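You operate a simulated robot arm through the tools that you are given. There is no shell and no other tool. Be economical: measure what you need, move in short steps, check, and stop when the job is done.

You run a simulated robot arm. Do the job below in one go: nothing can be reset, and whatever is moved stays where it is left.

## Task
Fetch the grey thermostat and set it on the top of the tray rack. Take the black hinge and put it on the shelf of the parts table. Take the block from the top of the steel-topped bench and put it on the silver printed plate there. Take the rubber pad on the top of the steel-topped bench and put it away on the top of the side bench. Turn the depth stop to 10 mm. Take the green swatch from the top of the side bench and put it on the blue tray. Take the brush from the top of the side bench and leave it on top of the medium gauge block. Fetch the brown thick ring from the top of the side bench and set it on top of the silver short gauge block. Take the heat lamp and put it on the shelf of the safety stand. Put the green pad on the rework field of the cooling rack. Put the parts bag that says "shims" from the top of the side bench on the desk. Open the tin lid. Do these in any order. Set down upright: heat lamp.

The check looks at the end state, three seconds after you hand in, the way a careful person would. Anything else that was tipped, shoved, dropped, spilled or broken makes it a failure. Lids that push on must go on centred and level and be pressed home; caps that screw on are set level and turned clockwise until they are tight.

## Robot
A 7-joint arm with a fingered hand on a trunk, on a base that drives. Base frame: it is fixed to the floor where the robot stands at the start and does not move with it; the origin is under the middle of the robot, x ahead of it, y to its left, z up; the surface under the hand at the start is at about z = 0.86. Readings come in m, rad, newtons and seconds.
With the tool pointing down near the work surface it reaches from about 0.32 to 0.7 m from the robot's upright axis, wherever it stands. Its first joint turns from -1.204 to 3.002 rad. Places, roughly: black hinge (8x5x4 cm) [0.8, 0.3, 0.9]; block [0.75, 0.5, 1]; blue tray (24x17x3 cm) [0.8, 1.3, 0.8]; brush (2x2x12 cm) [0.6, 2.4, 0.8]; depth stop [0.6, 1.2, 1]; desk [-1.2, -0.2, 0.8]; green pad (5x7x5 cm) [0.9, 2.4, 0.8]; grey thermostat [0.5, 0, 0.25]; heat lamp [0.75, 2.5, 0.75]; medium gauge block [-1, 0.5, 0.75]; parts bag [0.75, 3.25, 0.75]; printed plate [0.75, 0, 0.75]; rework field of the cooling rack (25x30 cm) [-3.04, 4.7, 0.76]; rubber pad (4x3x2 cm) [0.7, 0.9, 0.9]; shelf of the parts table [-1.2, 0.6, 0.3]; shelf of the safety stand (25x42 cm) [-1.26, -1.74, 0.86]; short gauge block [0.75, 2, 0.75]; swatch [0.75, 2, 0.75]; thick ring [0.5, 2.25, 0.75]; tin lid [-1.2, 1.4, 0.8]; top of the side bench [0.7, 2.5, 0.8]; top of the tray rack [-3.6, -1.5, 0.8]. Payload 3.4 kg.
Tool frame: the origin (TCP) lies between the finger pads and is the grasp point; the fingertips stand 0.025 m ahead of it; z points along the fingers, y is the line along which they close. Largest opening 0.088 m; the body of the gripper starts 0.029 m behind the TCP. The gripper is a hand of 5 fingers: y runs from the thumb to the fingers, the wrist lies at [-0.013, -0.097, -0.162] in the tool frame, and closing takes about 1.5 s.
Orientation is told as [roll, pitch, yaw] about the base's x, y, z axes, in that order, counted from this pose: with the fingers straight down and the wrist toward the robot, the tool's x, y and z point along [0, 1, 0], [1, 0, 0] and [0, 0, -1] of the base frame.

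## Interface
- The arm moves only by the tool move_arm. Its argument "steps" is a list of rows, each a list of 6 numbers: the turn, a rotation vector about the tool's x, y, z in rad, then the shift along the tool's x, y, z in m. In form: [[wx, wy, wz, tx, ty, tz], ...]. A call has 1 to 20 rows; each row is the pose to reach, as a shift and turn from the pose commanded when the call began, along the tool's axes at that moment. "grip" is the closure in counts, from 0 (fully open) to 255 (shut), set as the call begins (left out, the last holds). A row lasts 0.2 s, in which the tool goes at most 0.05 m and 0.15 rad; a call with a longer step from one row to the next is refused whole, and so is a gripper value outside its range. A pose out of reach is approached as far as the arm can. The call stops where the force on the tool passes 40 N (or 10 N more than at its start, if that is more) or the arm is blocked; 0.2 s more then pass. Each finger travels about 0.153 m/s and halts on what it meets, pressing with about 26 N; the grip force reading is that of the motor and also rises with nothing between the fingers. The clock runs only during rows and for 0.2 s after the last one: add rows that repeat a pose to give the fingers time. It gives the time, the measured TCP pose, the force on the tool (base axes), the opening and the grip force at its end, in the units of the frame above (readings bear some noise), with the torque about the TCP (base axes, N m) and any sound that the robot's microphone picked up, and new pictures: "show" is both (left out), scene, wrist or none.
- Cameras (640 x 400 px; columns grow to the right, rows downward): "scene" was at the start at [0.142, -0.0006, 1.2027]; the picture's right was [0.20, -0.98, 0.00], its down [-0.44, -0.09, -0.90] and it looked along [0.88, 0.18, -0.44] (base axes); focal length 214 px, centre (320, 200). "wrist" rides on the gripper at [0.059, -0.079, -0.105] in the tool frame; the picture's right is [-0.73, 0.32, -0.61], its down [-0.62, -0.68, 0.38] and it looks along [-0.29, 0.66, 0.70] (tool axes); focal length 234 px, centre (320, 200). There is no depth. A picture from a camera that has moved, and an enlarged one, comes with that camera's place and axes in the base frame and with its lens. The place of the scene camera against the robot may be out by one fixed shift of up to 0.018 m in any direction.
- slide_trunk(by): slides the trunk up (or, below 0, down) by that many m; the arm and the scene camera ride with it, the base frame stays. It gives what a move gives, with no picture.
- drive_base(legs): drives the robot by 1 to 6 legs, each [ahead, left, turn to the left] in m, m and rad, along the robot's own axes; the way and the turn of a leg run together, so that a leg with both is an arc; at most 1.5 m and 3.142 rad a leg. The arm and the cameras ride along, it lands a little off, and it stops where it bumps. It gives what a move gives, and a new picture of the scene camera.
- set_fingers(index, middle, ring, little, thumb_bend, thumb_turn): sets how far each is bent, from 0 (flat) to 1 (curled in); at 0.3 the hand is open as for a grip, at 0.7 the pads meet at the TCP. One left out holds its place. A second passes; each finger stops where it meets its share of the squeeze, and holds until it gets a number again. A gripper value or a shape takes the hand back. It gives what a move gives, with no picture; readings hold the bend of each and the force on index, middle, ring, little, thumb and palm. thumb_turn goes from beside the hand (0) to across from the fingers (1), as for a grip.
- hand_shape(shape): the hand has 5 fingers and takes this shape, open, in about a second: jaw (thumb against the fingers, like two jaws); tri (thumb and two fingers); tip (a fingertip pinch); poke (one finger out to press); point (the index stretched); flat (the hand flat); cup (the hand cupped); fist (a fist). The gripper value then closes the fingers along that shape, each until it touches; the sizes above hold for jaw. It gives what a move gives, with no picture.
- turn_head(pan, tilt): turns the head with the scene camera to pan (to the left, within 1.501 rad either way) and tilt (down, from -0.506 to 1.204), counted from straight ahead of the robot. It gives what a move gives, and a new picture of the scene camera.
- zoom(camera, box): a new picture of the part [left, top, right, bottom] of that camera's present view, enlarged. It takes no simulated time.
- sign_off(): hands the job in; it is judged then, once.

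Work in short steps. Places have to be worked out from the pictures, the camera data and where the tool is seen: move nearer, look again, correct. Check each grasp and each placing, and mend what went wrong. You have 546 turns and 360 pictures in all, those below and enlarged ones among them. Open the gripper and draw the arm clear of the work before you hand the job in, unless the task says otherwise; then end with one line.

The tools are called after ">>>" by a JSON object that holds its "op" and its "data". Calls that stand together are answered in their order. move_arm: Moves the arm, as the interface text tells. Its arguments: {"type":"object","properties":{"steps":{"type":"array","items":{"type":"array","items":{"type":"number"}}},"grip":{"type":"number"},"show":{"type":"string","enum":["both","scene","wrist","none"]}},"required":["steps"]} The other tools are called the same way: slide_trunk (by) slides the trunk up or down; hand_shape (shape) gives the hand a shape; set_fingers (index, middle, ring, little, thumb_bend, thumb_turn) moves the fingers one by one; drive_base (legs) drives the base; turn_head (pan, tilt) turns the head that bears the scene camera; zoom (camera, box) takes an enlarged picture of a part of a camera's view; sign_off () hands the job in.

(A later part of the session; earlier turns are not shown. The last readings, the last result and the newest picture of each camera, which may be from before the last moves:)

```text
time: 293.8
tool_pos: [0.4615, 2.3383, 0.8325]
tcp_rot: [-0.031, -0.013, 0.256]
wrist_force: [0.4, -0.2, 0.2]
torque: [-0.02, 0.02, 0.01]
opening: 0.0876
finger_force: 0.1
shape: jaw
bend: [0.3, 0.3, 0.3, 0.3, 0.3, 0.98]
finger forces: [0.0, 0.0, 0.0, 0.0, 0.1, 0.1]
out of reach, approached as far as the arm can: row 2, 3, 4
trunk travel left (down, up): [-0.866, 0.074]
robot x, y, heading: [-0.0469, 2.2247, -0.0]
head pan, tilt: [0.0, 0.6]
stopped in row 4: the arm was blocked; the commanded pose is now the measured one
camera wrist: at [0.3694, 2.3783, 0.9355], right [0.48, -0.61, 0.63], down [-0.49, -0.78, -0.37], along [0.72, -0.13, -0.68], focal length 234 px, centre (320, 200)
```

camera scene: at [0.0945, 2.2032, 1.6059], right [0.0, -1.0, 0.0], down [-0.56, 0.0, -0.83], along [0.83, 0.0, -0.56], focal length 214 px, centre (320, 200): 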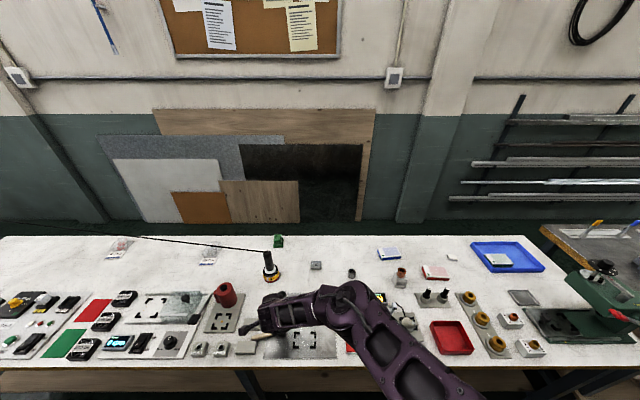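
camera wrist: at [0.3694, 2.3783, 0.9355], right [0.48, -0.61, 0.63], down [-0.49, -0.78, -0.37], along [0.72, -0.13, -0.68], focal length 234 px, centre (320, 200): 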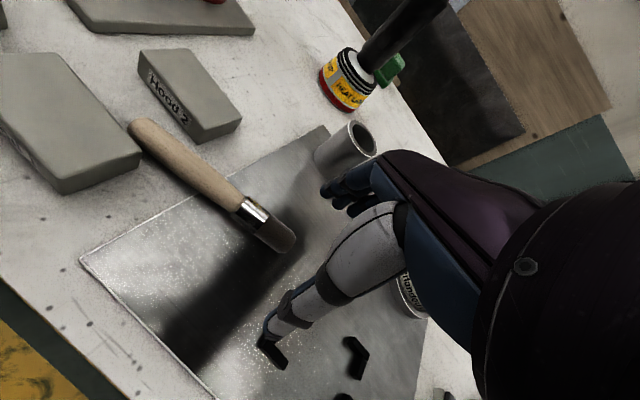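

The trunk is too high for this low work. I alternate raising the hand and lowering the trunk.

>>> {"op": "move_arm", "data": {"steps": [[0, 0, 0, 0, 0, -0.04], [0, 0, 0, 0, 0, -0.08], [0, 0, 0, 0, 0, -0.12], [0, 0, 0, 0, 0, -0.16], [0, 0, 0, 0, 0, -0.2]], "show": "none"}}

>>> {"op": "slide_trunk", "data": {"by": -0.15}}

>>> {"op": "move_arm", "data": {"steps": [[0, 0, 0, 0, 0, -0.04], [0, 0, 0, 0, 0, -0.08], [0, 0, 0, 0, 0, -0.12]], "show": "none"}}

>>> {"op": "slide_trunk", "data": {"by": -0.12}}

```text
time: 295.0
tool_pos: [0.4545, 2.3475, 1.0336]
tcp_rot: [-0.024, -0.012, 0.262]
wrist_force: [-0.8, 0.1, 0.8]
torque: [0.03, -0.02, 0.02]
opening: 0.088
finger_force: 0.1
shape: jaw
bend: [0.3, 0.3, 0.3, 0.3, 0.3, 0.98]
finger forces: [0.0, 0.0, 0.0, 0.0, 0.1, 0.0]
trunk travel left (down, up): [-0.866, 0.074]
robot x, y, heading: [-0.0448, 2.2208, -0.003]
head pan, tilt: [0.0, 0.6]
```

```text
time: 296.8
tool_pos: [0.4561, 2.3481, 0.8836]
tcp_rot: [-0.025, -0.012, 0.26]
wrist_force: [-0.3, -1.0, 0.4]
torque: [0.01, 0.03, -0.03]
opening: 0.0879
finger_force: 0.1
shape: jaw
bend: [0.3, 0.3, 0.3, 0.3, 0.3, 0.98]
finger forces: [0.0, 0.0, 0.0, 0.1, 0.0, 0.0]
trunk travel left (down, up): [-0.716, 0.224]
robot x, y, heading: [-0.0487, 2.2207, -0.003]
head pan, tilt: [0.0, 0.6]
```

```text
time: 297.6
tool_pos: [0.4528, 2.3508, 1.0019]
tcp_rot: [-0.027, -0.013, 0.263]
wrist_force: [-0.1, -0.7, 0.9]
torque: [0.03, -0.01, 0.0]
opening: 0.0879
finger_force: 0.0
shape: jaw
bend: [0.3, 0.3, 0.3, 0.3, 0.3, 0.98]
finger forces: [0.0, 0.0, 0.0, 0.0, 0.0, 0.1]
trunk travel left (down, up): [-0.716, 0.224]
robot x, y, heading: [-0.0474, 2.2228, -0.001]
head pan, tilt: [0.0, 0.6]
```

```text
time: 299.1
tool_pos: [0.4531, 2.3497, 0.8829]
tcp_rot: [-0.025, -0.012, 0.26]
wrist_force: [0.2, 0.0, 0.3]
torque: [0.02, -0.01, -0.04]
opening: 0.088
finger_force: 0.1
shape: jaw
bend: [0.3, 0.3, 0.3, 0.3, 0.3, 0.98]
finger forces: [0.0, 0.0, 0.0, 0.0, 0.0, 0.0]
trunk travel left (down, up): [-0.596, 0.344]
robot x, y, heading: [-0.05, 2.2184, 0.001]
head pan, tilt: [0.0, 0.6]
```

Trunk is lower now. I align over the brush and descend to the sheet.

>>> {"op": "move_arm", "data": {"steps": [[0.006, 0.012, -0.01, 0.018, 0.005, 0.0], [0.012, 0.025, -0.02, 0.036, 0.0107, 0.01], [0.012, 0.025, -0.02, 0.036, 0.0107, 0.04], [0.012, 0.025, -0.02, 0.036, 0.0107, 0.062], [0.012, 0.025, -0.02, 0.036, 0.0107, 0.07]], "show": "wrist"}}

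```text
time: 300.2
tool_pos: [0.4543, 2.3852, 0.8099]
tcp_rot: [-0.001, -0.001, 0.279]
wrist_force: [-0.7, -0.7, 0.3]
torque: [0.02, 0.0, -0.02]
opening: 0.0881
finger_force: 0.1
shape: jaw
bend: [0.3, 0.3, 0.3, 0.3, 0.3, 0.98]
finger forces: [0.0, 0.1, 0.1, 0.0, 0.1, 0.0]
trunk travel left (down, up): [-0.596, 0.344]
robot x, y, heading: [-0.0444, 2.2204, 0.001]
head pan, tilt: [0.0, 0.6]
camera wrist: at [0.3644, 2.4203, 0.916], right [0.51, -0.61, 0.61], down [-0.48, -0.79, -0.38], along [0.71, -0.1, -0.7], focal length 234 px, centre (320, 200)
```

wrist: 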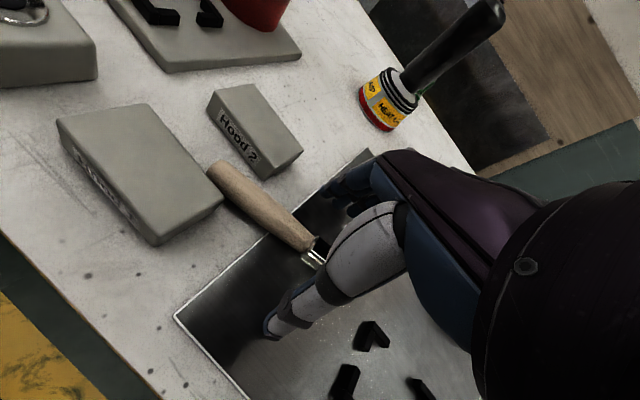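

The brush lies between the open jaws. I close and lift.

>>> {"op": "move_arm", "data": {"steps": [[0, 0, 0, 0.006, 0, 0.002], [0, 0, 0, 0.006, 0, 0.002], [0, 0, 0, 0.006, 0, 0.002], [0, 0, 0, 0.006, 0, 0.002], [0, 0, 0, 0.006, 0, 0.002], [0, 0, 0, 0.006, 0, 0.002], [0, 0, 0, 0.006, 0, 0.002], [0, 0, 0, 0.006, 0, 0.002]], "grip": 255, "show": "none"}}

>>> {"op": "move_arm", "data": {"steps": [[0, 0, 0, 0, 0, -0.04], [0, 0, 0, 0, 0, -0.08], [0, 0, 0, 0, 0, -0.12], [0, 0, 0, 0, 0, -0.16]], "show": "wrist"}}

```text
time: 302.1
tool_pos: [0.453, 2.3909, 0.8088]
tcp_rot: [-0.002, 0.002, 0.281]
wrist_force: [-0.4, -2.3, 4.4]
torque: [0.01, -0.1, -0.01]
opening: 0.0
finger_force: 25.5
shape: jaw
bend: [0.75, 0.7, 0.7, 0.7, 0.46, 1.0]
finger forces: [0.3, 0.5, 0.1, 0.1, 1.1, 0.3]
trunk travel left (down, up): [-0.596, 0.344]
robot x, y, heading: [-0.0457, 2.2236, -0.003]
head pan, tilt: [0.0, 0.6]
```

```text
time: 303.1
tool_pos: [0.4549, 2.3909, 0.968]
tcp_rot: [0.0, 0.002, 0.282]
wrist_force: [-0.4, 0.0, 0.2]
torque: [0.0, 0.03, -0.05]
opening: 0.0
finger_force: 25.2
shape: jaw
bend: [0.75, 0.7, 0.7, 0.7, 0.46, 1.0]
finger forces: [0.5, 0.4, 0.0, 0.1, 1.2, 0.3]
trunk travel left (down, up): [-0.596, 0.344]
robot x, y, heading: [-0.0482, 2.2204, 0.001]
head pan, tilt: [0.0, 0.6]
camera wrist: at [0.3643, 2.4253, 1.0742], right [0.51, -0.61, 0.61], down [-0.48, -0.79, -0.38], along [0.71, -0.1, -0.7], focal length 234 px, centre (320, 200)
```

wrist: 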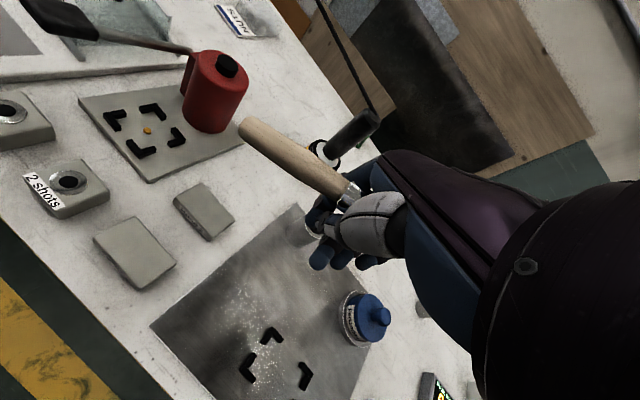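

The brush came up caged in the closed fingers. I zoom to see how securely it is held.

>>> {"op": "zoom", "data": {"camera": "wrist", "box": [220, 100, 420, 300]}}

```text
2.00 times, centred on (320, 200) of wrist
camera zoom: at [0.3643, 2.4253, 1.0742], right [0.51, -0.61, 0.61], down [-0.48, -0.79, -0.38], along [0.71, -0.1, -0.7], focal length 468 px, centre (320, 200)
```

zoom: 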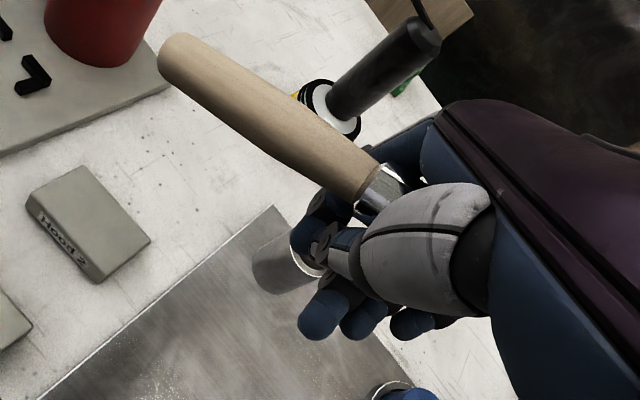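

It rests in the crook above the thumb – too loose for placing. I lower it back to the sheet, release, and will regrip with pre-closed tips.

>>> {"op": "move_arm", "data": {"steps": [[0, 0, 0, -0.02, 0, 0.04], [0, 0, 0, -0.03, 0, 0.08], [0, 0, 0, -0.03, 0, 0.12], [0, 0, 0, -0.03, 0, 0.156]], "show": "none"}}

>>> {"op": "move_arm", "data": {"steps": [[0, 0, 0, 0, 0, 0], [0, 0, 0, 0, 0, 0], [0, 0, 0, 0, 0, 0], [0, 0, 0, 0, 0, 0], [0, 0, 0, 0, 0, -0.03], [0, 0, 0, 0, 0, -0.07], [0, 0, 0, 0, 0, -0.09]], "grip": 0, "show": "wrist"}}

```text
time: 304.1
tool_pos: [0.4637, 2.3633, 0.8146]
tcp_rot: [-0.001, 0.0, 0.281]
wrist_force: [-0.2, 0.2, 0.5]
torque: [0.03, 0.0, -0.04]
opening: 0.0
finger_force: 25.9
shape: jaw
bend: [0.75, 0.7, 0.7, 0.7, 0.46, 1.0]
finger forces: [0.6, 0.4, 0.1, 0.1, 1.2, 0.4]
trunk travel left (down, up): [-0.596, 0.344]
robot x, y, heading: [-0.0431, 2.2188, -0.002]
head pan, tilt: [0.0, 0.6]
```

```text
time: 305.6
tool_pos: [0.4642, 2.3664, 0.9044]
tcp_rot: [0.0, 0.0, 0.281]
wrist_force: [-0.6, -0.3, 0.0]
torque: [-0.01, 0.03, -0.01]
opening: 0.0877
finger_force: 0.0
shape: jaw
bend: [0.3, 0.3, 0.3, 0.3, 0.3, 0.98]
finger forces: [0.0, 0.0, 0.0, 0.0, 0.1, 0.1]
trunk travel left (down, up): [-0.596, 0.344]
robot x, y, heading: [-0.0505, 2.2221, -0.001]
head pan, tilt: [0.0, 0.6]
camera wrist: at [0.3734, 2.401, 1.0112], right [0.51, -0.61, 0.61], down [-0.48, -0.79, -0.38], along [0.71, -0.1, -0.7], focal length 234 px, centre (320, 200)
```

wrist: 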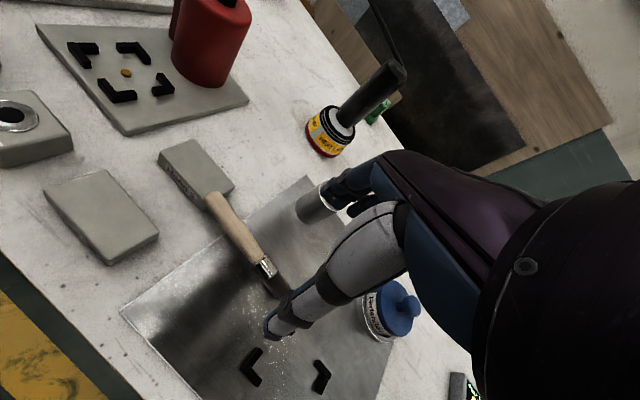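

The brush now lies along y with its handle end by the Hood 2 block. I pre-close the tips to ~3.5 cm, align (yaw ≈0.07) and descend on the handle middle.

>>> {"op": "move_arm", "data": {"steps": [[0, 0, 0.1, 0.007, 0.007, 0], [0, 0, 0.21, 0.0136, 0.0143, 0.0], [0, 0, 0.21, 0.0136, 0.0143, 0.0], [0, 0, 0.21, 0.0136, 0.0143, 0.0]], "grip": 150, "show": "wrist"}}

```text
time: 306.6
tool_pos: [0.4745, 2.3829, 0.9047]
tcp_rot: [-0.002, -0.001, 0.069]
wrist_force: [0.1, -0.8, 1.0]
torque: [0.01, 0.01, 0.02]
opening: 0.0366
finger_force: 0.1
shape: jaw
bend: [0.74, 0.48, 0.45, 0.43, 0.72, 1.0]
finger forces: [0.0, 0.0, 0.0, 0.1, 0.0, 0.0]
trunk travel left (down, up): [-0.596, 0.344]
robot x, y, heading: [-0.0427, 2.2209, 0.0]
head pan, tilt: [0.0, 0.6]
camera wrist: at [0.3917, 2.4364, 1.011], right [0.37, -0.7, 0.61], down [-0.64, -0.67, -0.38], along [0.68, -0.24, -0.7], focal length 234 px, centre (320, 200)
```

wrist: 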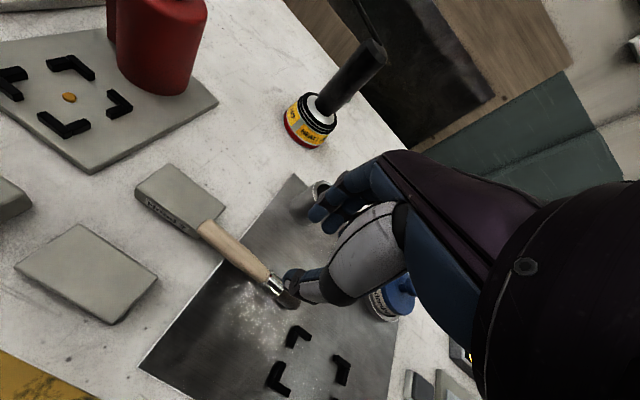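

Aligned with the brush axis at x≈0.475. I descend and close.

>>> {"op": "move_arm", "data": {"steps": [[0, 0, 0, 0.002, 0.001, 0.03], [0, 0, 0, 0.002, 0.001, 0.06], [0, 0, 0, 0.002, 0.001, 0.085], [0, 0, 0, 0.002, 0.001, 0.093]], "show": "none"}}

>>> {"op": "move_arm", "data": {"steps": [[0, 0, 0, 0, 0, 0], [0, 0, 0, 0, 0, 0], [0, 0, 0, 0, 0, 0], [0, 0, 0, 0, 0, 0]], "grip": 255, "show": "wrist"}}

```text
time: 307.6
tool_pos: [0.4716, 2.3847, 0.8111]
tcp_rot: [-0.001, 0.0, 0.072]
wrist_force: [-0.5, -0.9, 0.0]
torque: [-0.02, 0.02, 0.0]
opening: 0.0365
finger_force: 0.0
shape: jaw
bend: [0.74, 0.48, 0.45, 0.43, 0.72, 1.0]
finger forces: [0.1, 0.0, 0.1, 0.0, 0.0, 0.1]
trunk travel left (down, up): [-0.596, 0.344]
robot x, y, heading: [-0.0455, 2.2239, -0.004]
head pan, tilt: [0.0, 0.6]
```

```text
time: 308.6
tool_pos: [0.4723, 2.385, 0.8108]
tcp_rot: [0.0, 0.0, 0.07]
wrist_force: [0.2, 0.2, -0.6]
torque: [-0.02, -0.03, 0.01]
opening: 0.004
finger_force: 26.1
shape: jaw
bend: [0.72, 0.7, 0.7, 0.7, 0.79, 1.0]
finger forces: [5.3, 0.0, 1.9, 2.0, 2.7, 0.0]
trunk travel left (down, up): [-0.596, 0.344]
robot x, y, heading: [-0.0406, 2.2229, -0.002]
head pan, tilt: [0.0, 0.6]
camera wrist: at [0.3907, 2.4378, 0.9174], right [0.37, -0.7, 0.61], down [-0.64, -0.67, -0.38], along [0.68, -0.24, -0.7], focal length 234 px, centre (320, 200)
```

wrist: 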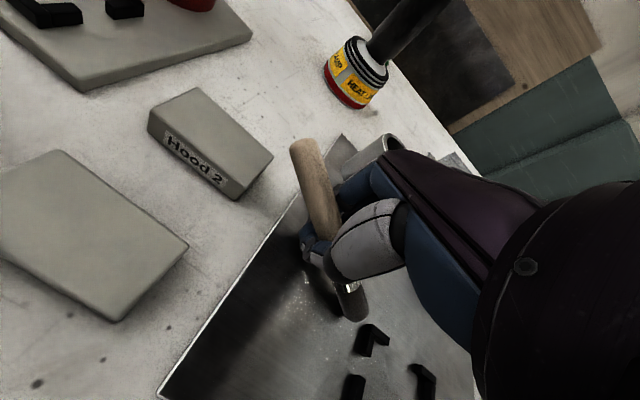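

It moved in the grip; I lift to see how it is held now.

>>> {"op": "move_arm", "data": {"steps": [[0, 0, 0, 0, 0, -0.03], [0, 0, 0, 0, 0, -0.07], [0, 0, 0, 0, 0, -0.11], [0, 0, 0, 0, 0, -0.14]], "show": "none"}}

>>> {"op": "zoom", "data": {"camera": "wrist", "box": [220, 100, 420, 340]}}

```text
time: 309.6
tool_pos: [0.4722, 2.3823, 0.952]
tcp_rot: [-0.003, 0.0, 0.072]
wrist_force: [-0.1, 0.3, -0.4]
torque: [-0.05, -0.01, 0.02]
opening: 0.0039
finger_force: 25.6
shape: jaw
bend: [0.72, 0.7, 0.7, 0.7, 0.79, 1.0]
finger forces: [5.1, 0.0, 2.1, 1.8, 3.2, 0.0]
trunk travel left (down, up): [-0.596, 0.344]
robot x, y, heading: [-0.0451, 2.223, 0.001]
head pan, tilt: [0.0, 0.6]
```

```text
1.67 times, centred on (320, 220) of wrist
camera zoom: at [0.3916, 2.4349, 1.0581], right [0.37, -0.7, 0.61], down [-0.64, -0.67, -0.38], along [0.68, -0.24, -0.7], focal length 390 px, centre (320, 167)
```

zoom: 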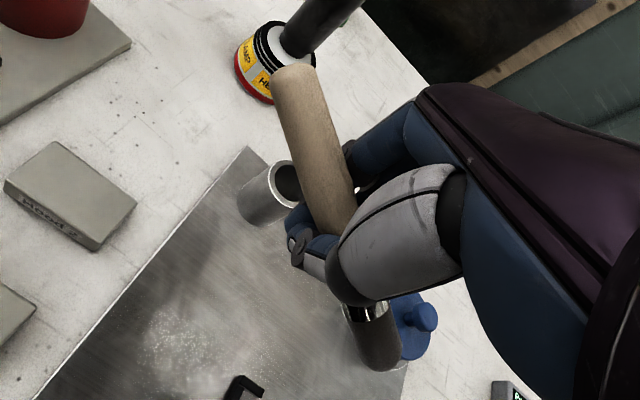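

The brush is now squeezed crosswise by thumb, index, ring and little – secure enough to carry. I raise it and drive around to the parts table.

>>> {"op": "move_arm", "data": {"steps": [[0, 0, 0, 0, -0.01, -0.04], [0, 0, 0, 0, -0.03, -0.08], [0, 0, 0, 0, -0.05, -0.12], [0, 0, 0, 0, -0.06, -0.16]], "show": "none"}}

>>> {"op": "drive_base", "data": {"legs": [[-0.22, 0, 0], [0, 0, 3.14], [0, 0.9, 0], [0, 0.85, 0]]}}

```text
time: 310.6
tool_pos: [0.4099, 2.3764, 1.112]
tcp_rot: [0.001, 0.0, 0.072]
wrist_force: [1.1, 0.6, -0.6]
torque: [0.03, -0.02, 0.03]
opening: 0.0038
finger_force: 26.3
shape: jaw
bend: [0.72, 0.7, 0.7, 0.7, 0.79, 1.0]
finger forces: [4.9, 0.0, 2.1, 1.6, 3.4, 0.0]
trunk travel left (down, up): [-0.596, 0.344]
robot x, y, heading: [-0.0443, 2.2202, -0.004]
head pan, tilt: [0.0, 0.6]
```

```text
time: 328.0
tool_pos: [-0.8122, 0.3522, 1.1103]
tcp_rot: [0.001, 0.0, -3.123]
wrist_force: [0.0, 0.4, -1.4]
torque: [-0.01, 0.01, 0.0]
opening: 0.0035
finger_force: 26.2
shape: jaw
bend: [0.72, 0.7, 0.7, 0.7, 0.79, 1.0]
finger forces: [4.2, 0.1, 2.0, 1.4, 2.9, 0.0]
trunk travel left (down, up): [-0.596, 0.344]
robot x, y, heading: [-0.3509, 0.4829, 3.087]
head pan, tilt: [0.0, 0.6]
camera scene: at [-0.4838, 0.4701, 1.3359], right [0.05, 1.0, 0.0], down [0.56, -0.03, -0.83], along [-0.82, 0.04, -0.56], focal length 214 px, centre (320, 200)
```

scene: 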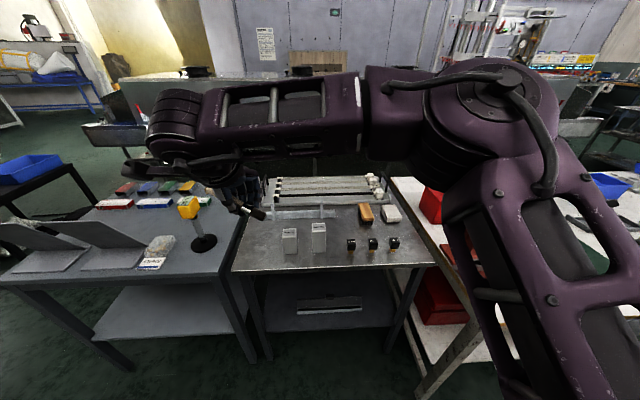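

I drive 0.12 m closer and bring the hand near the left (80 mm) gauge block, with a wrist view.

>>> {"op": "drive_base", "data": {"legs": [[0.12, 0, 0.05]]}}

>>> {"op": "move_arm", "data": {"steps": [[0, 0, 0, -0.01, 0.015, 0.03], [0, 0, 0, -0.02, 0.03, 0.06], [0, 0, 0, -0.03, 0.04, 0.1]]}}

```text
time: 329.2
tool_pos: [-0.9249, 0.3334, 1.11]
tcp_rot: [-0.001, 0.003, -3.075]
wrist_force: [0.2, -0.1, -0.7]
torque: [-0.02, -0.02, 0.02]
opening: 0.0036
finger_force: 26.3
shape: jaw
bend: [0.72, 0.7, 0.7, 0.7, 0.79, 1.0]
finger forces: [4.3, 0.1, 2.0, 1.5, 3.0, 0.0]
trunk travel left (down, up): [-0.596, 0.344]
robot x, y, heading: [-0.4657, 0.4851, 3.138]
head pan, tilt: [0.0, 0.6]
camera scene: at [-0.6035, 0.4673, 1.3358], right [0.01, 1.0, 0.0], down [0.57, 0.0, -0.82], along [-0.82, 0.0, -0.57], focal length 214 px, centre (320, 200)
```

scene: 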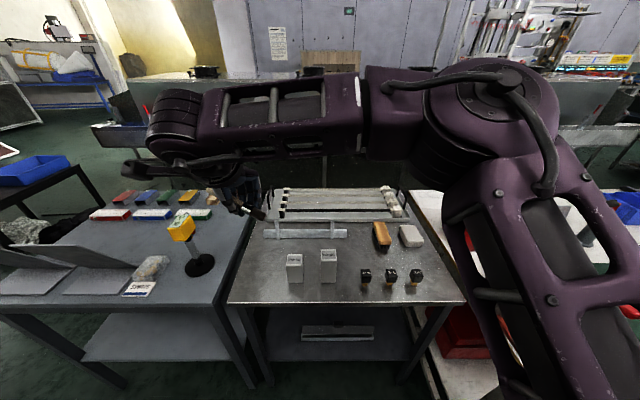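

```text
time: 330.0
tool_pos: [-0.9668, 0.3626, 1.0103]
tcp_rot: [0.001, 0.001, -3.077]
wrist_force: [0.1, 1.5, -0.8]
torque: [-0.06, 0.0, 0.0]
opening: 0.0037
finger_force: 25.7
shape: jaw
bend: [0.72, 0.7, 0.7, 0.7, 0.8, 1.0]
finger forces: [4.2, 0.0, 1.9, 1.5, 3.0, 0.0]
trunk travel left (down, up): [-0.596, 0.344]
robot x, y, heading: [-0.4679, 0.488, 3.131]
head pan, tilt: [0.0, 0.6]
camera scene: at [-0.604, 0.468, 1.3358], right [0.01, 1.0, 0.0], down [0.57, 0.0, -0.82], along [-0.82, 0.0, -0.57], focal length 214 px, centre (320, 200)
camera wrist: at [-0.8827, 0.3103, 1.1164], right [-0.37, 0.7, 0.61], down [0.64, 0.67, -0.38], along [-0.67, 0.24, -0.7], focal length 234 px, centre (320, 200)
```

scene: 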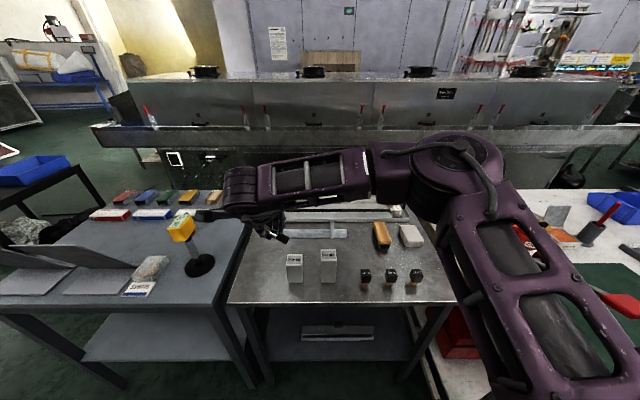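
wrist: 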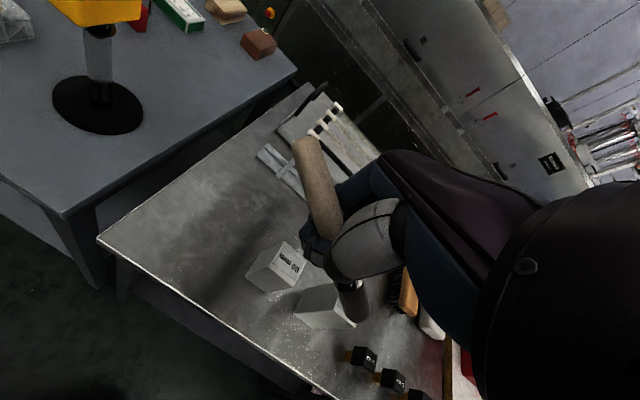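

Block top centre is ≈(-1.012, 0.397). The brush sits ~1.7 cm above the TCP, so I'll bring the closed tips just above the block and open gradually so that the brush settles down between the fingers.

>>> {"op": "move_arm", "data": {"steps": [[0, 0, 0, -0.015, 0.02, 0.03], [0, 0, 0, -0.03, 0.04, 0.06], [0, 0, 0, -0.042, 0.055, 0.09], [0, 0, 0, -0.042, 0.055, 0.115], [0, 0, 0, -0.042, 0.055, 0.13]]}}

>>> {"op": "zoom", "data": {"camera": "scene", "box": [240, 200, 380, 300]}}

```text
time: 331.2
tool_pos: [-1.0226, 0.3999, 0.8804]
tcp_rot: [0.001, -0.001, -3.075]
wrist_force: [-0.7, -0.8, -1.0]
torque: [0.0, -0.02, 0.0]
opening: 0.0034
finger_force: 25.7
shape: jaw
bend: [0.72, 0.7, 0.7, 0.7, 0.8, 1.0]
finger forces: [4.0, 0.1, 2.0, 1.4, 3.1, 0.0]
trunk travel left (down, up): [-0.596, 0.344]
robot x, y, heading: [-0.4659, 0.4873, 3.137]
head pan, tilt: [0.0, 0.6]
camera scene: at [-0.6032, 0.4677, 1.3358], right [0.01, 1.0, 0.0], down [0.57, 0.0, -0.82], along [-0.82, 0.0, -0.57], focal length 214 px, centre (320, 200)
camera wrist: at [-0.9388, 0.3476, 0.9857], right [-0.37, 0.7, 0.61], down [0.64, 0.67, -0.38], along [-0.67, 0.25, -0.7], focal length 234 px, centre (320, 200)
```

scene: 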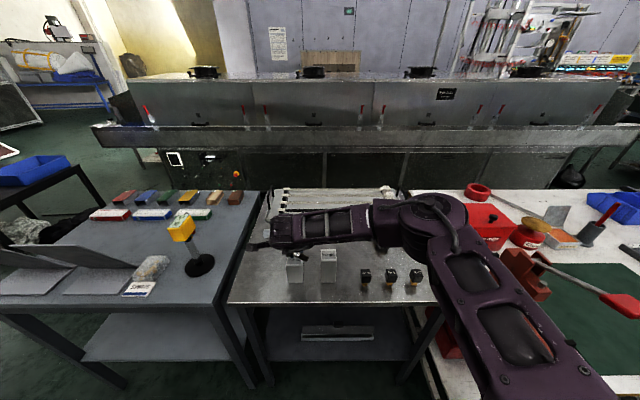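
wrist: 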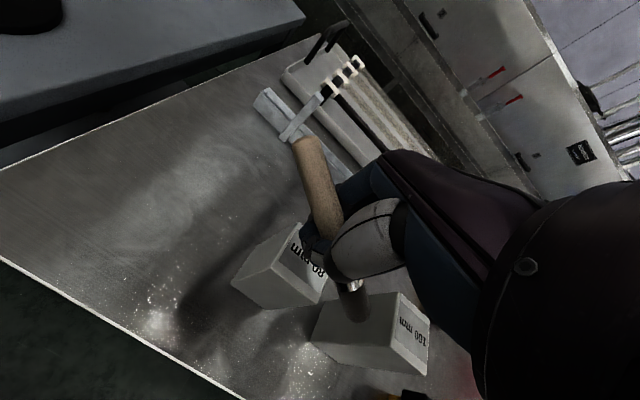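

```text
4.00 times, centred on (310, 250) of scene
camera zoom: at [-0.6032, 0.4677, 1.3358], right [0.01, 1.0, 0.0], down [0.57, 0.0, -0.82], along [-0.82, 0.0, -0.57], focal length 858 px, centre (360, 0)
```

zoom: 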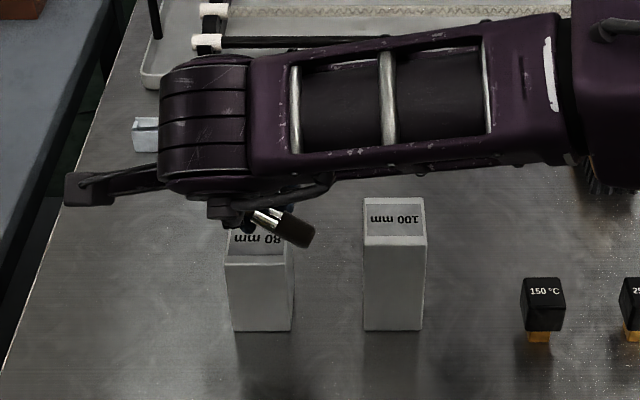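

The brush's centre is over the 80 mm block. I lower the tips nearly to its top and open in small stages.

>>> {"op": "move_arm", "data": {"steps": [[0, 0, 0, 0, 0.0, 0.004], [0, 0, 0, 0, 0.0, 0.008]], "grip": 225, "show": "none"}}

>>> {"op": "move_arm", "data": {"steps": [[0, 0, 0, 0, 0, 0], [0, 0, 0, 0, 0, 0]], "grip": 200, "show": "none"}}

>>> {"op": "move_arm", "data": {"steps": [[0, 0, 0, 0, 0, 0], [0, 0, 0, 0, 0, 0]], "grip": 180, "show": "wrist"}}

```text
time: 331.8
tool_pos: [-1.0239, 0.3994, 0.8739]
tcp_rot: [0.001, 0.0, -3.076]
wrist_force: [0.7, 0.2, 0.1]
torque: [0.02, 0.04, 0.04]
opening: 0.0104
finger_force: 0.1
shape: jaw
bend: [0.72, 0.63, 0.62, 0.6, 0.73, 1.0]
finger forces: [0.1, 0.0, 0.0, 0.0, 0.2, 0.0]
trunk travel left (down, up): [-0.596, 0.344]
robot x, y, heading: [-0.4667, 0.4881, 3.137]
head pan, tilt: [0.0, 0.6]
```

```text
time: 332.4
tool_pos: [-1.0236, 0.4002, 0.8722]
tcp_rot: [0.002, -0.001, -3.077]
wrist_force: [-0.2, 0.2, 0.8]
torque: [-0.03, -0.02, -0.02]
opening: 0.0188
finger_force: 0.0
shape: jaw
bend: [0.73, 0.58, 0.56, 0.53, 0.74, 1.0]
finger forces: [0.0, 0.1, 0.0, 0.0, 0.1, 0.0]
trunk travel left (down, up): [-0.596, 0.344]
robot x, y, heading: [-0.464, 0.485, 3.142]
head pan, tilt: [0.0, 0.6]
```

```text
time: 333.0
tool_pos: [-1.0233, 0.4001, 0.8728]
tcp_rot: [0.0, -0.001, -3.076]
wrist_force: [0.6, -0.5, 0.6]
torque: [-0.02, -0.01, 0.0]
opening: 0.0253
finger_force: 0.1
shape: jaw
bend: [0.74, 0.54, 0.51, 0.48, 0.74, 1.0]
finger forces: [0.0, 0.0, 0.0, 0.0, 0.1, 0.0]
trunk travel left (down, up): [-0.596, 0.344]
robot x, y, heading: [-0.4657, 0.4847, 3.133]
head pan, tilt: [0.0, 0.6]
camera wrist: at [-0.9396, 0.3466, 0.9793], right [-0.37, 0.7, 0.61], down [0.64, 0.67, -0.38], along [-0.67, 0.25, -0.7], focal length 234 px, centre (320, 200)
```

wrist: 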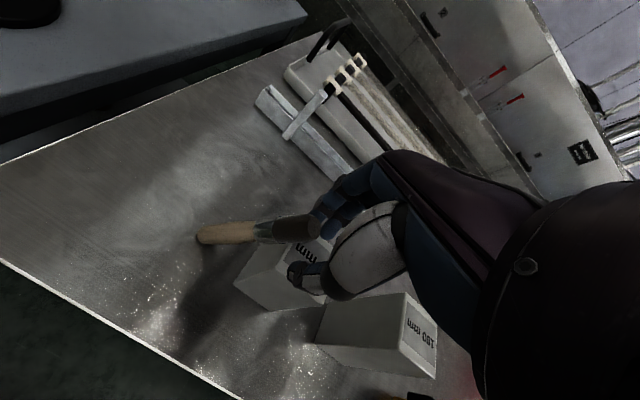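

The brush slipped and now leans with its handle on the table and its head on the block. I raise the hand and look at it closely.

>>> {"op": "move_arm", "data": {"steps": [[0, 0, 0, 0, 0, -0.03], [0, 0, 0, 0, -0.02, -0.07], [0, 0, 0, 0.02, -0.03, -0.11], [0, 0, 0, 0.02, -0.03, -0.13]], "grip": 0, "show": "wrist"}}

>>> {"op": "zoom", "data": {"camera": "scene", "box": [220, 200, 360, 310]}}

```text
time: 334.0
tool_pos: [-0.9935, 0.3816, 1.0009]
tcp_rot: [-0.001, 0.002, -3.075]
wrist_force: [0.2, -0.1, 0.5]
torque: [-0.01, 0.02, 0.0]
opening: 0.0878
finger_force: 0.0
shape: jaw
bend: [0.3, 0.3, 0.3, 0.3, 0.3, 0.98]
finger forces: [0.0, 0.0, 0.1, 0.1, 0.1, 0.0]
trunk travel left (down, up): [-0.596, 0.344]
robot x, y, heading: [-0.4676, 0.4809, 3.135]
head pan, tilt: [0.0, 0.6]
camera wrist: at [-0.9096, 0.3299, 1.108], right [-0.37, 0.7, 0.61], down [0.64, 0.67, -0.38], along [-0.67, 0.25, -0.7], focal length 234 px, centre (320, 200)
```

wrist: 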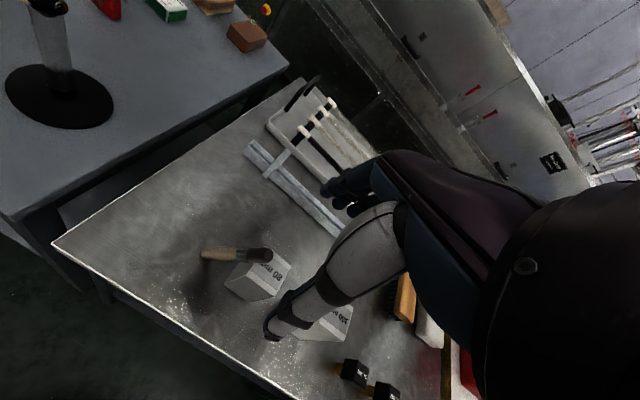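

```text
3.64 times, centred on (290, 255) of scene
camera zoom: at [-0.6029, 0.4682, 1.3358], right [0.01, 1.0, 0.0], down [0.56, 0.0, -0.83], along [-0.83, 0.0, -0.56], focal length 780 px, centre (429, 0)
```

zoom: 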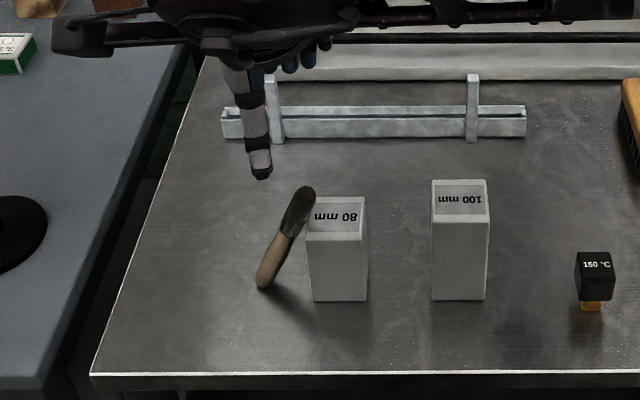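

The brush leans against the block, head up, at 20° from vertical: from (-1.012, 0.347, 0.77) to (-1.018, 0.392, 0.885). I use a fingertip pinch on its upper end.

>>> {"op": "hand_shape", "data": {"shape": "tip"}}

>>> {"op": "move_arm", "data": {"steps": [[0, 0, 0, -0.007, 0.012, 0.04], [0, 0, 0, -0.013, 0.023, 0.08], [0, 0, 0, -0.013, 0.023, 0.11], [0, 0, 0, -0.013, 0.023, 0.126]], "show": "wrist"}}

```text
time: 334.9
tool_pos: [-0.9938, 0.3832, 1.0007]
tcp_rot: [0.001, 0.001, -3.074]
wrist_force: [0.1, -0.4, -0.1]
torque: [-0.01, -0.02, -0.02]
opening: 0.0879
finger_force: 0.0
shape: tip
bend: [0.3, 0.98, 0.99, 0.99, 0.3, 0.98]
finger forces: [0.1, 0.0, 0.0, 0.0, 0.0, 0.0]
trunk travel left (down, up): [-0.596, 0.344]
robot x, y, heading: [-0.4695, 0.4846, 3.135]
head pan, tilt: [0.0, 0.6]
```

```text
time: 335.9
tool_pos: [-1.0186, 0.3935, 0.8759]
tcp_rot: [0.0, -0.001, -3.075]
wrist_force: [-0.5, -0.4, 0.1]
torque: [-0.01, 0.0, -0.02]
opening: 0.0882
finger_force: 0.0
shape: tip
bend: [0.3, 0.98, 0.99, 0.99, 0.3, 0.98]
finger forces: [0.1, 0.0, 0.1, 0.0, 0.0, 0.0]
trunk travel left (down, up): [-0.596, 0.344]
robot x, y, heading: [-0.4643, 0.4827, 3.136]
head pan, tilt: [0.0, 0.6]
camera wrist: at [-0.9344, 0.3411, 0.9817], right [-0.37, 0.7, 0.61], down [0.64, 0.67, -0.38], along [-0.67, 0.25, -0.7], focal length 234 px, centre (320, 200)
```

wrist: 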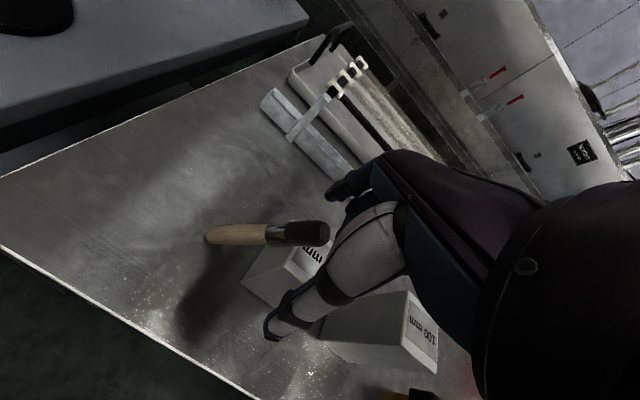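

The brush head is right at the pinch point. I close the pinch and lift 0.1.

>>> {"op": "move_arm", "data": {"steps": [[0, 0, 0, 0, 0, 0], [0, 0, 0, 0, 0, 0], [0, 0, 0, 0, 0, 0], [0, 0, 0, 0, 0, 0], [0, 0, 0, 0, 0, 0], [0, 0, 0, 0, 0, 0], [0, 0, 0, 0, 0, 0]], "grip": 255, "show": "none"}}

>>> {"op": "move_arm", "data": {"steps": [[0, 0, 0, 0, 0, -0.02], [0, 0, 0, 0, 0, -0.05], [0, 0, 0, 0, 0, -0.09], [0, 0, 0, 0, 0, -0.13], [0, 0, 0, 0, 0, -0.15]], "show": "wrist"}}

```text
time: 337.5
tool_pos: [-1.0179, 0.3937, 0.8756]
tcp_rot: [0.0, -0.001, -3.076]
wrist_force: [-0.1, -0.3, -1.1]
torque: [-0.01, 0.02, -0.01]
opening: 0.0
finger_force: 25.7
shape: tip
bend: [0.74, 1.0, 1.0, 1.0, 0.74, 1.0]
finger forces: [0.0, 0.0, 0.1, 0.0, 0.1, 0.1]
trunk travel left (down, up): [-0.596, 0.344]
robot x, y, heading: [-0.4671, 0.486, 3.136]
head pan, tilt: [0.0, 0.6]
```

```text
time: 338.7
tool_pos: [-1.0157, 0.3944, 1.0271]
tcp_rot: [-0.002, 0.001, -3.076]
wrist_force: [0.3, -0.2, 0.1]
torque: [0.01, -0.01, 0.0]
opening: 0.0
finger_force: 26.0
shape: tip
bend: [0.74, 1.0, 1.0, 1.0, 0.74, 1.0]
finger forces: [0.0, 0.1, 0.0, 0.1, 0.0, 0.0]
trunk travel left (down, up): [-0.596, 0.344]
robot x, y, heading: [-0.4636, 0.485, 3.136]
head pan, tilt: [0.0, 0.6]
camera wrist: at [-0.9322, 0.3407, 1.1337], right [-0.37, 0.7, 0.61], down [0.64, 0.67, -0.38], along [-0.67, 0.25, -0.7], focal length 234 px, centre (320, 200)
```

wrist: 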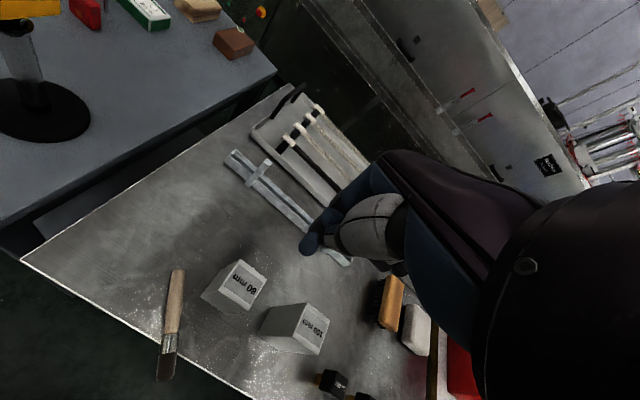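

The pinch missed and the brush now lies on the table with its head overhanging the front edge – useful for a proper grip. I zoom to measure it.

>>> {"op": "zoom", "data": {"camera": "wrist", "box": [100, 250, 260, 400]}}

>>> {"op": "zoom", "data": {"camera": "scene", "box": [220, 220, 360, 320]}}

```text
2.67 times, centred on (180, 325) of wrist
camera zoom: at [-0.9322, 0.3407, 1.1337], right [-0.37, 0.7, 0.61], down [0.64, 0.67, -0.38], along [-0.67, 0.25, -0.7], focal length 624 px, centre (693, -133)
```

zoom: 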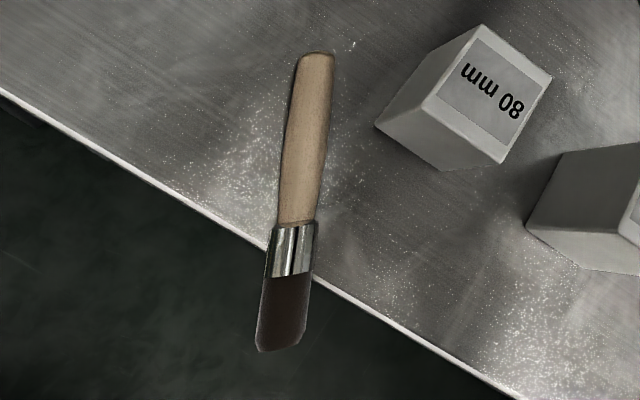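

```text
4.00 times, centred on (290, 270) of scene
camera zoom: at [-0.6028, 0.4673, 1.3358], right [0.01, 1.0, 0.0], down [0.56, 0.0, -0.83], along [-0.83, 0.0, -0.56], focal length 858 px, centre (440, -80)
```

zoom: 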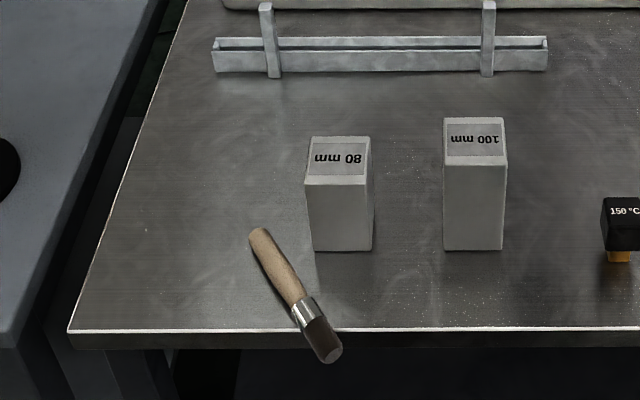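

The head overhangs the edge (x≈-0.94) by 3 cm. I'll pinch it there: turn the hand about -83° relative to the robot so the fingers straddle the head in front of the edge. First I turn and move above it.

>>> {"op": "move_arm", "data": {"steps": [[0, 0, 0.145, -0.001, -0.01, 0], [0, 0, 0.29, -0.002, -0.02, 0], [0, 0, 0.435, -0.004, -0.03, 0], [0, 0, 0.58, -0.005, -0.04, 0], [0, 0, 0.725, -0.006, -0.05, 0], [0, 0, 0.87, -0.008, -0.06, 0], [0, 0, 1.015, -0.009, -0.07, 0], [0, 0, 1.16, -0.01, -0.08, 0], [0, 0, 1.305, -0.011, -0.09, 0], [0, 0, 1.45, -0.012, -0.095, 0]], "grip": 80, "show": "wrist"}}

```text
time: 340.9
tool_pos: [-0.9251, 0.4473, 1.0317]
tcp_rot: [0.006, 0.063, 1.705]
wrist_force: [0.3, -0.1, 1.0]
torque: [-0.02, 0.02, -0.01]
opening: 0.0603
finger_force: 0.0
shape: tip
bend: [0.29, 0.98, 0.99, 0.99, 0.59, 1.0]
finger forces: [0.1, 0.0, 0.0, 0.0, 0.0, 0.1]
out of reach, approached as far as the arm can: row 9, 10
trunk travel left (down, up): [-0.596, 0.344]
robot x, y, heading: [-0.4672, 0.4865, 3.136]
head pan, tilt: [0.0, 0.6]
camera wrist: at [-0.9714, 0.3687, 1.1428], right [0.68, 0.46, 0.58], down [0.71, -0.62, -0.34], along [0.2, 0.64, -0.74], focal length 234 px, centre (320, 200)
```

wrist: 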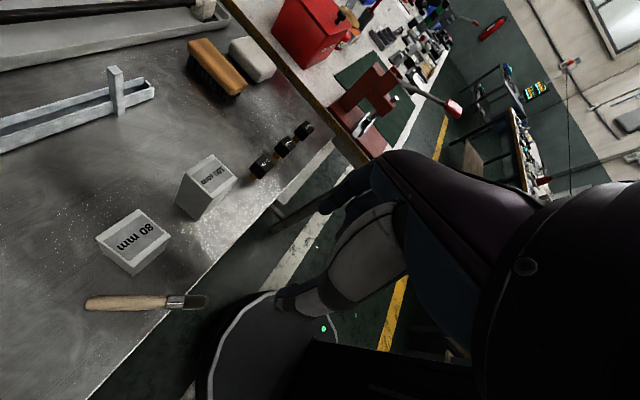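

Almost there; I back the base 8 cm for more freedom, then align above the head.

>>> {"op": "drive_base", "data": {"legs": [[-0.08, 0, 0]]}}

>>> {"op": "move_arm", "data": {"steps": [[-0.03, 0, 0, 0.03, -0.008, 0.03], [-0.063, 0, 0, 0.06, -0.016, 0.06], [-0.063, 0, 0, 0.081, -0.0244, 0.09], [-0.063, 0, 0, 0.081, -0.0244, 0.13], [-0.063, 0, 0, 0.081, -0.0244, 0.17], [-0.063, 0, 0, 0.081, -0.0244, 0.19]], "show": "wrist"}}

```text
time: 342.0
tool_pos: [-0.8448, 0.4458, 1.0339]
tcp_rot: [0.014, 0.065, 1.711]
wrist_force: [-0.3, -0.9, 0.6]
torque: [0.0, 0.02, -0.02]
opening: 0.06
finger_force: 0.1
shape: tip
bend: [0.29, 0.98, 0.99, 0.99, 0.59, 1.0]
finger forces: [0.0, 0.1, 0.1, 0.0, 0.1, 0.0]
trunk travel left (down, up): [-0.596, 0.344]
robot x, y, heading: [-0.3893, 0.48, 3.136]
head pan, tilt: [0.0, 0.6]
camera scene: at [-0.5233, 0.4668, 1.336], right [0.0, 1.0, 0.0], down [0.56, 0.0, -0.83], along [-0.83, 0.0, -0.56], focal length 214 px, centre (320, 200)
```

scene: 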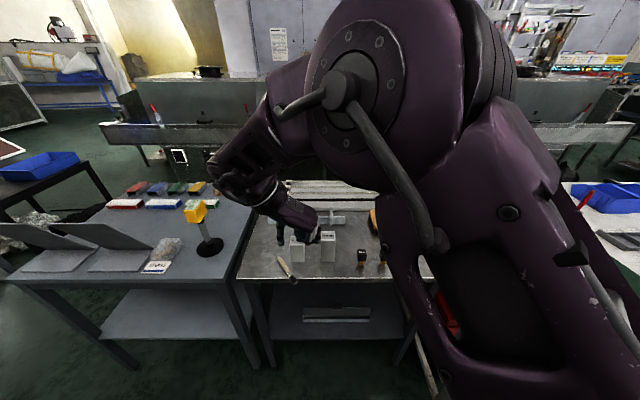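

```text
time: 343.4
tool_pos: [-0.9086, 0.4351, 0.8454]
tcp_rot: [0.021, 0.008, 1.716]
wrist_force: [0.2, -0.9, -0.3]
torque: [0.01, 0.04, 0.0]
opening: 0.0603
finger_force: 0.0
shape: tip
bend: [0.29, 0.98, 0.99, 0.99, 0.59, 1.0]
finger forces: [0.0, 0.0, 0.1, 0.0, 0.0, 0.0]
out of reach, approached as far as the arm can: row 1, 2, 3, 4, 5, 6
trunk travel left (down, up): [-0.596, 0.344]
robot x, y, heading: [-0.3885, 0.4858, 3.134]
head pan, tilt: [0.0, 0.6]
camera wrist: at [-0.9533, 0.3501, 0.9548], right [0.68, 0.43, 0.59], down [0.71, -0.59, -0.39], along [0.18, 0.68, -0.71], focal length 234 px, centre (320, 200)
```

wrist: 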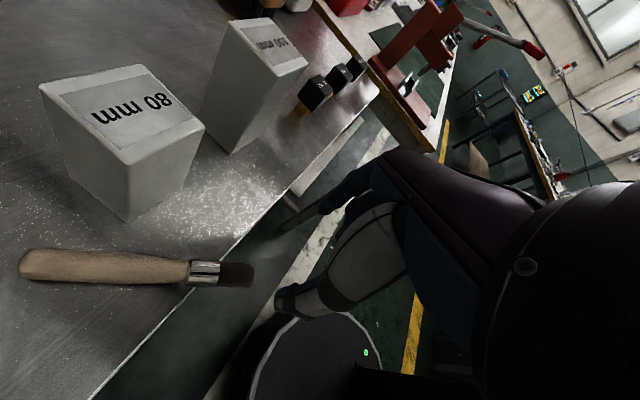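

Wrist yaw limit interferes. I raise the hand and turn the base right by 0.45 rad to relieve it, then re-aim.

>>> {"op": "move_arm", "data": {"steps": [[0, 0, 0, 0, 0, -0.04], [0, 0, 0, 0, 0, -0.08], [0, 0, 0, 0, 0, -0.12], [0, 0, 0, 0, 0, -0.16]], "show": "none"}}

>>> {"op": "drive_base", "data": {"legs": [[0, 0, -0.45]]}}

```text
time: 344.4
tool_pos: [-0.8762, 0.4505, 0.9821]
tcp_rot: [-0.01, 0.024, 1.689]
wrist_force: [0.1, 0.0, -0.2]
torque: [0.0, 0.02, 0.0]
opening: 0.0603
finger_force: 0.1
shape: tip
bend: [0.29, 0.98, 0.99, 0.99, 0.59, 1.0]
finger forces: [0.0, 0.0, 0.0, 0.0, 0.0, 0.0]
out of reach, approached as far as the arm can: row 1, 2, 3, 4
trunk travel left (down, up): [-0.596, 0.344]
robot x, y, heading: [-0.3903, 0.4851, 3.138]
head pan, tilt: [0.0, 0.6]
```

```text
time: 346.1
tool_pos: [-0.8474, 0.6642, 0.9924]
tcp_rot: [0.013, 0.034, 1.245]
wrist_force: [-0.1, 1.6, -1.2]
torque: [-0.01, -0.03, 0.01]
opening: 0.06
finger_force: 0.0
shape: tip
bend: [0.29, 0.98, 0.99, 0.99, 0.59, 1.0]
finger forces: [0.1, 0.0, 0.0, 0.1, 0.1, 0.0]
trunk travel left (down, up): [-0.596, 0.344]
robot x, y, heading: [-0.3915, 0.4878, 2.696]
head pan, tilt: [0.0, 0.6]
camera scene: at [-0.5106, 0.5264, 1.3359], right [0.43, 0.9, 0.0], down [0.51, -0.25, -0.83], along [-0.74, 0.36, -0.56], focal length 214 px, centre (320, 200)
```

scene: 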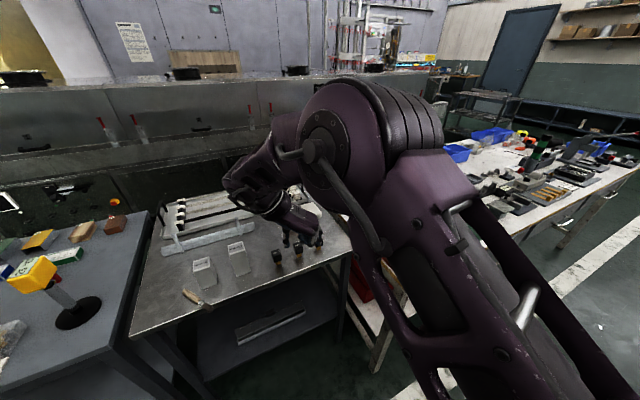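

I swing the hand back over the brush head with yaw restored to ≈1.72.

>>> {"op": "move_arm", "data": {"steps": [[0, 0, -0.07, -0.001, -0.04, 0], [0, 0, -0.14, -0.003, -0.08, 0], [0, 0, -0.21, -0.004, -0.12, 0], [0, 0, -0.28, -0.006, -0.16, 0], [0, 0, -0.35, -0.007, -0.2, 0], [0, 0, -0.42, -0.009, -0.235, 0.0], [0, 0, -0.47, -0.0096, -0.2626, 0.02], [0, 0, -0.47, -0.0096, -0.2626, 0.06], [0, 0, -0.47, -0.0096, -0.2626, 0.1], [0, 0, -0.47, -0.0096, -0.2626, 0.14]], "show": "wrist"}}

```text
time: 348.3
tool_pos: [-0.8509, 0.5602, 0.8903]
tcp_rot: [0.036, 0.037, 1.722]
wrist_force: [-0.3, -0.3, -0.6]
torque: [-0.02, -0.01, -0.02]
opening: 0.0601
finger_force: 0.1
shape: tip
bend: [0.29, 0.98, 0.99, 0.99, 0.59, 0.99]
finger forces: [0.0, 0.1, 0.0, 0.0, 0.0, 0.1]
out of reach, approached as far as the arm can: row 1, 2, 3, 4, 5, 6, 7, 8, 9, 10
trunk travel left (down, up): [-0.596, 0.344]
robot x, y, heading: [-0.3855, 0.4864, 2.694]
head pan, tilt: [0.0, 0.6]
camera wrist: at [-0.8912, 0.4777, 1.0019], right [0.69, 0.45, 0.57], down [0.71, -0.6, -0.38], along [0.17, 0.66, -0.73], focal length 234 px, centre (320, 200)
```

wrist: 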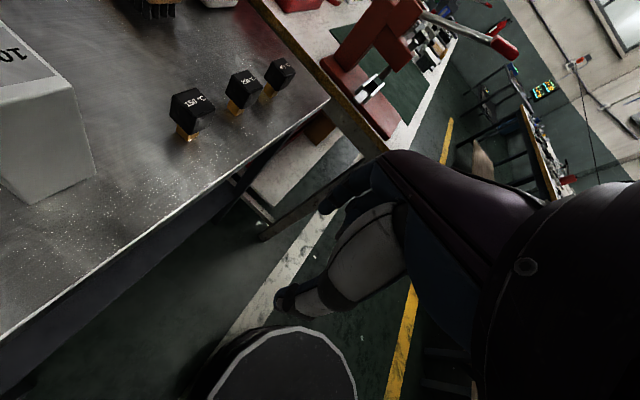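

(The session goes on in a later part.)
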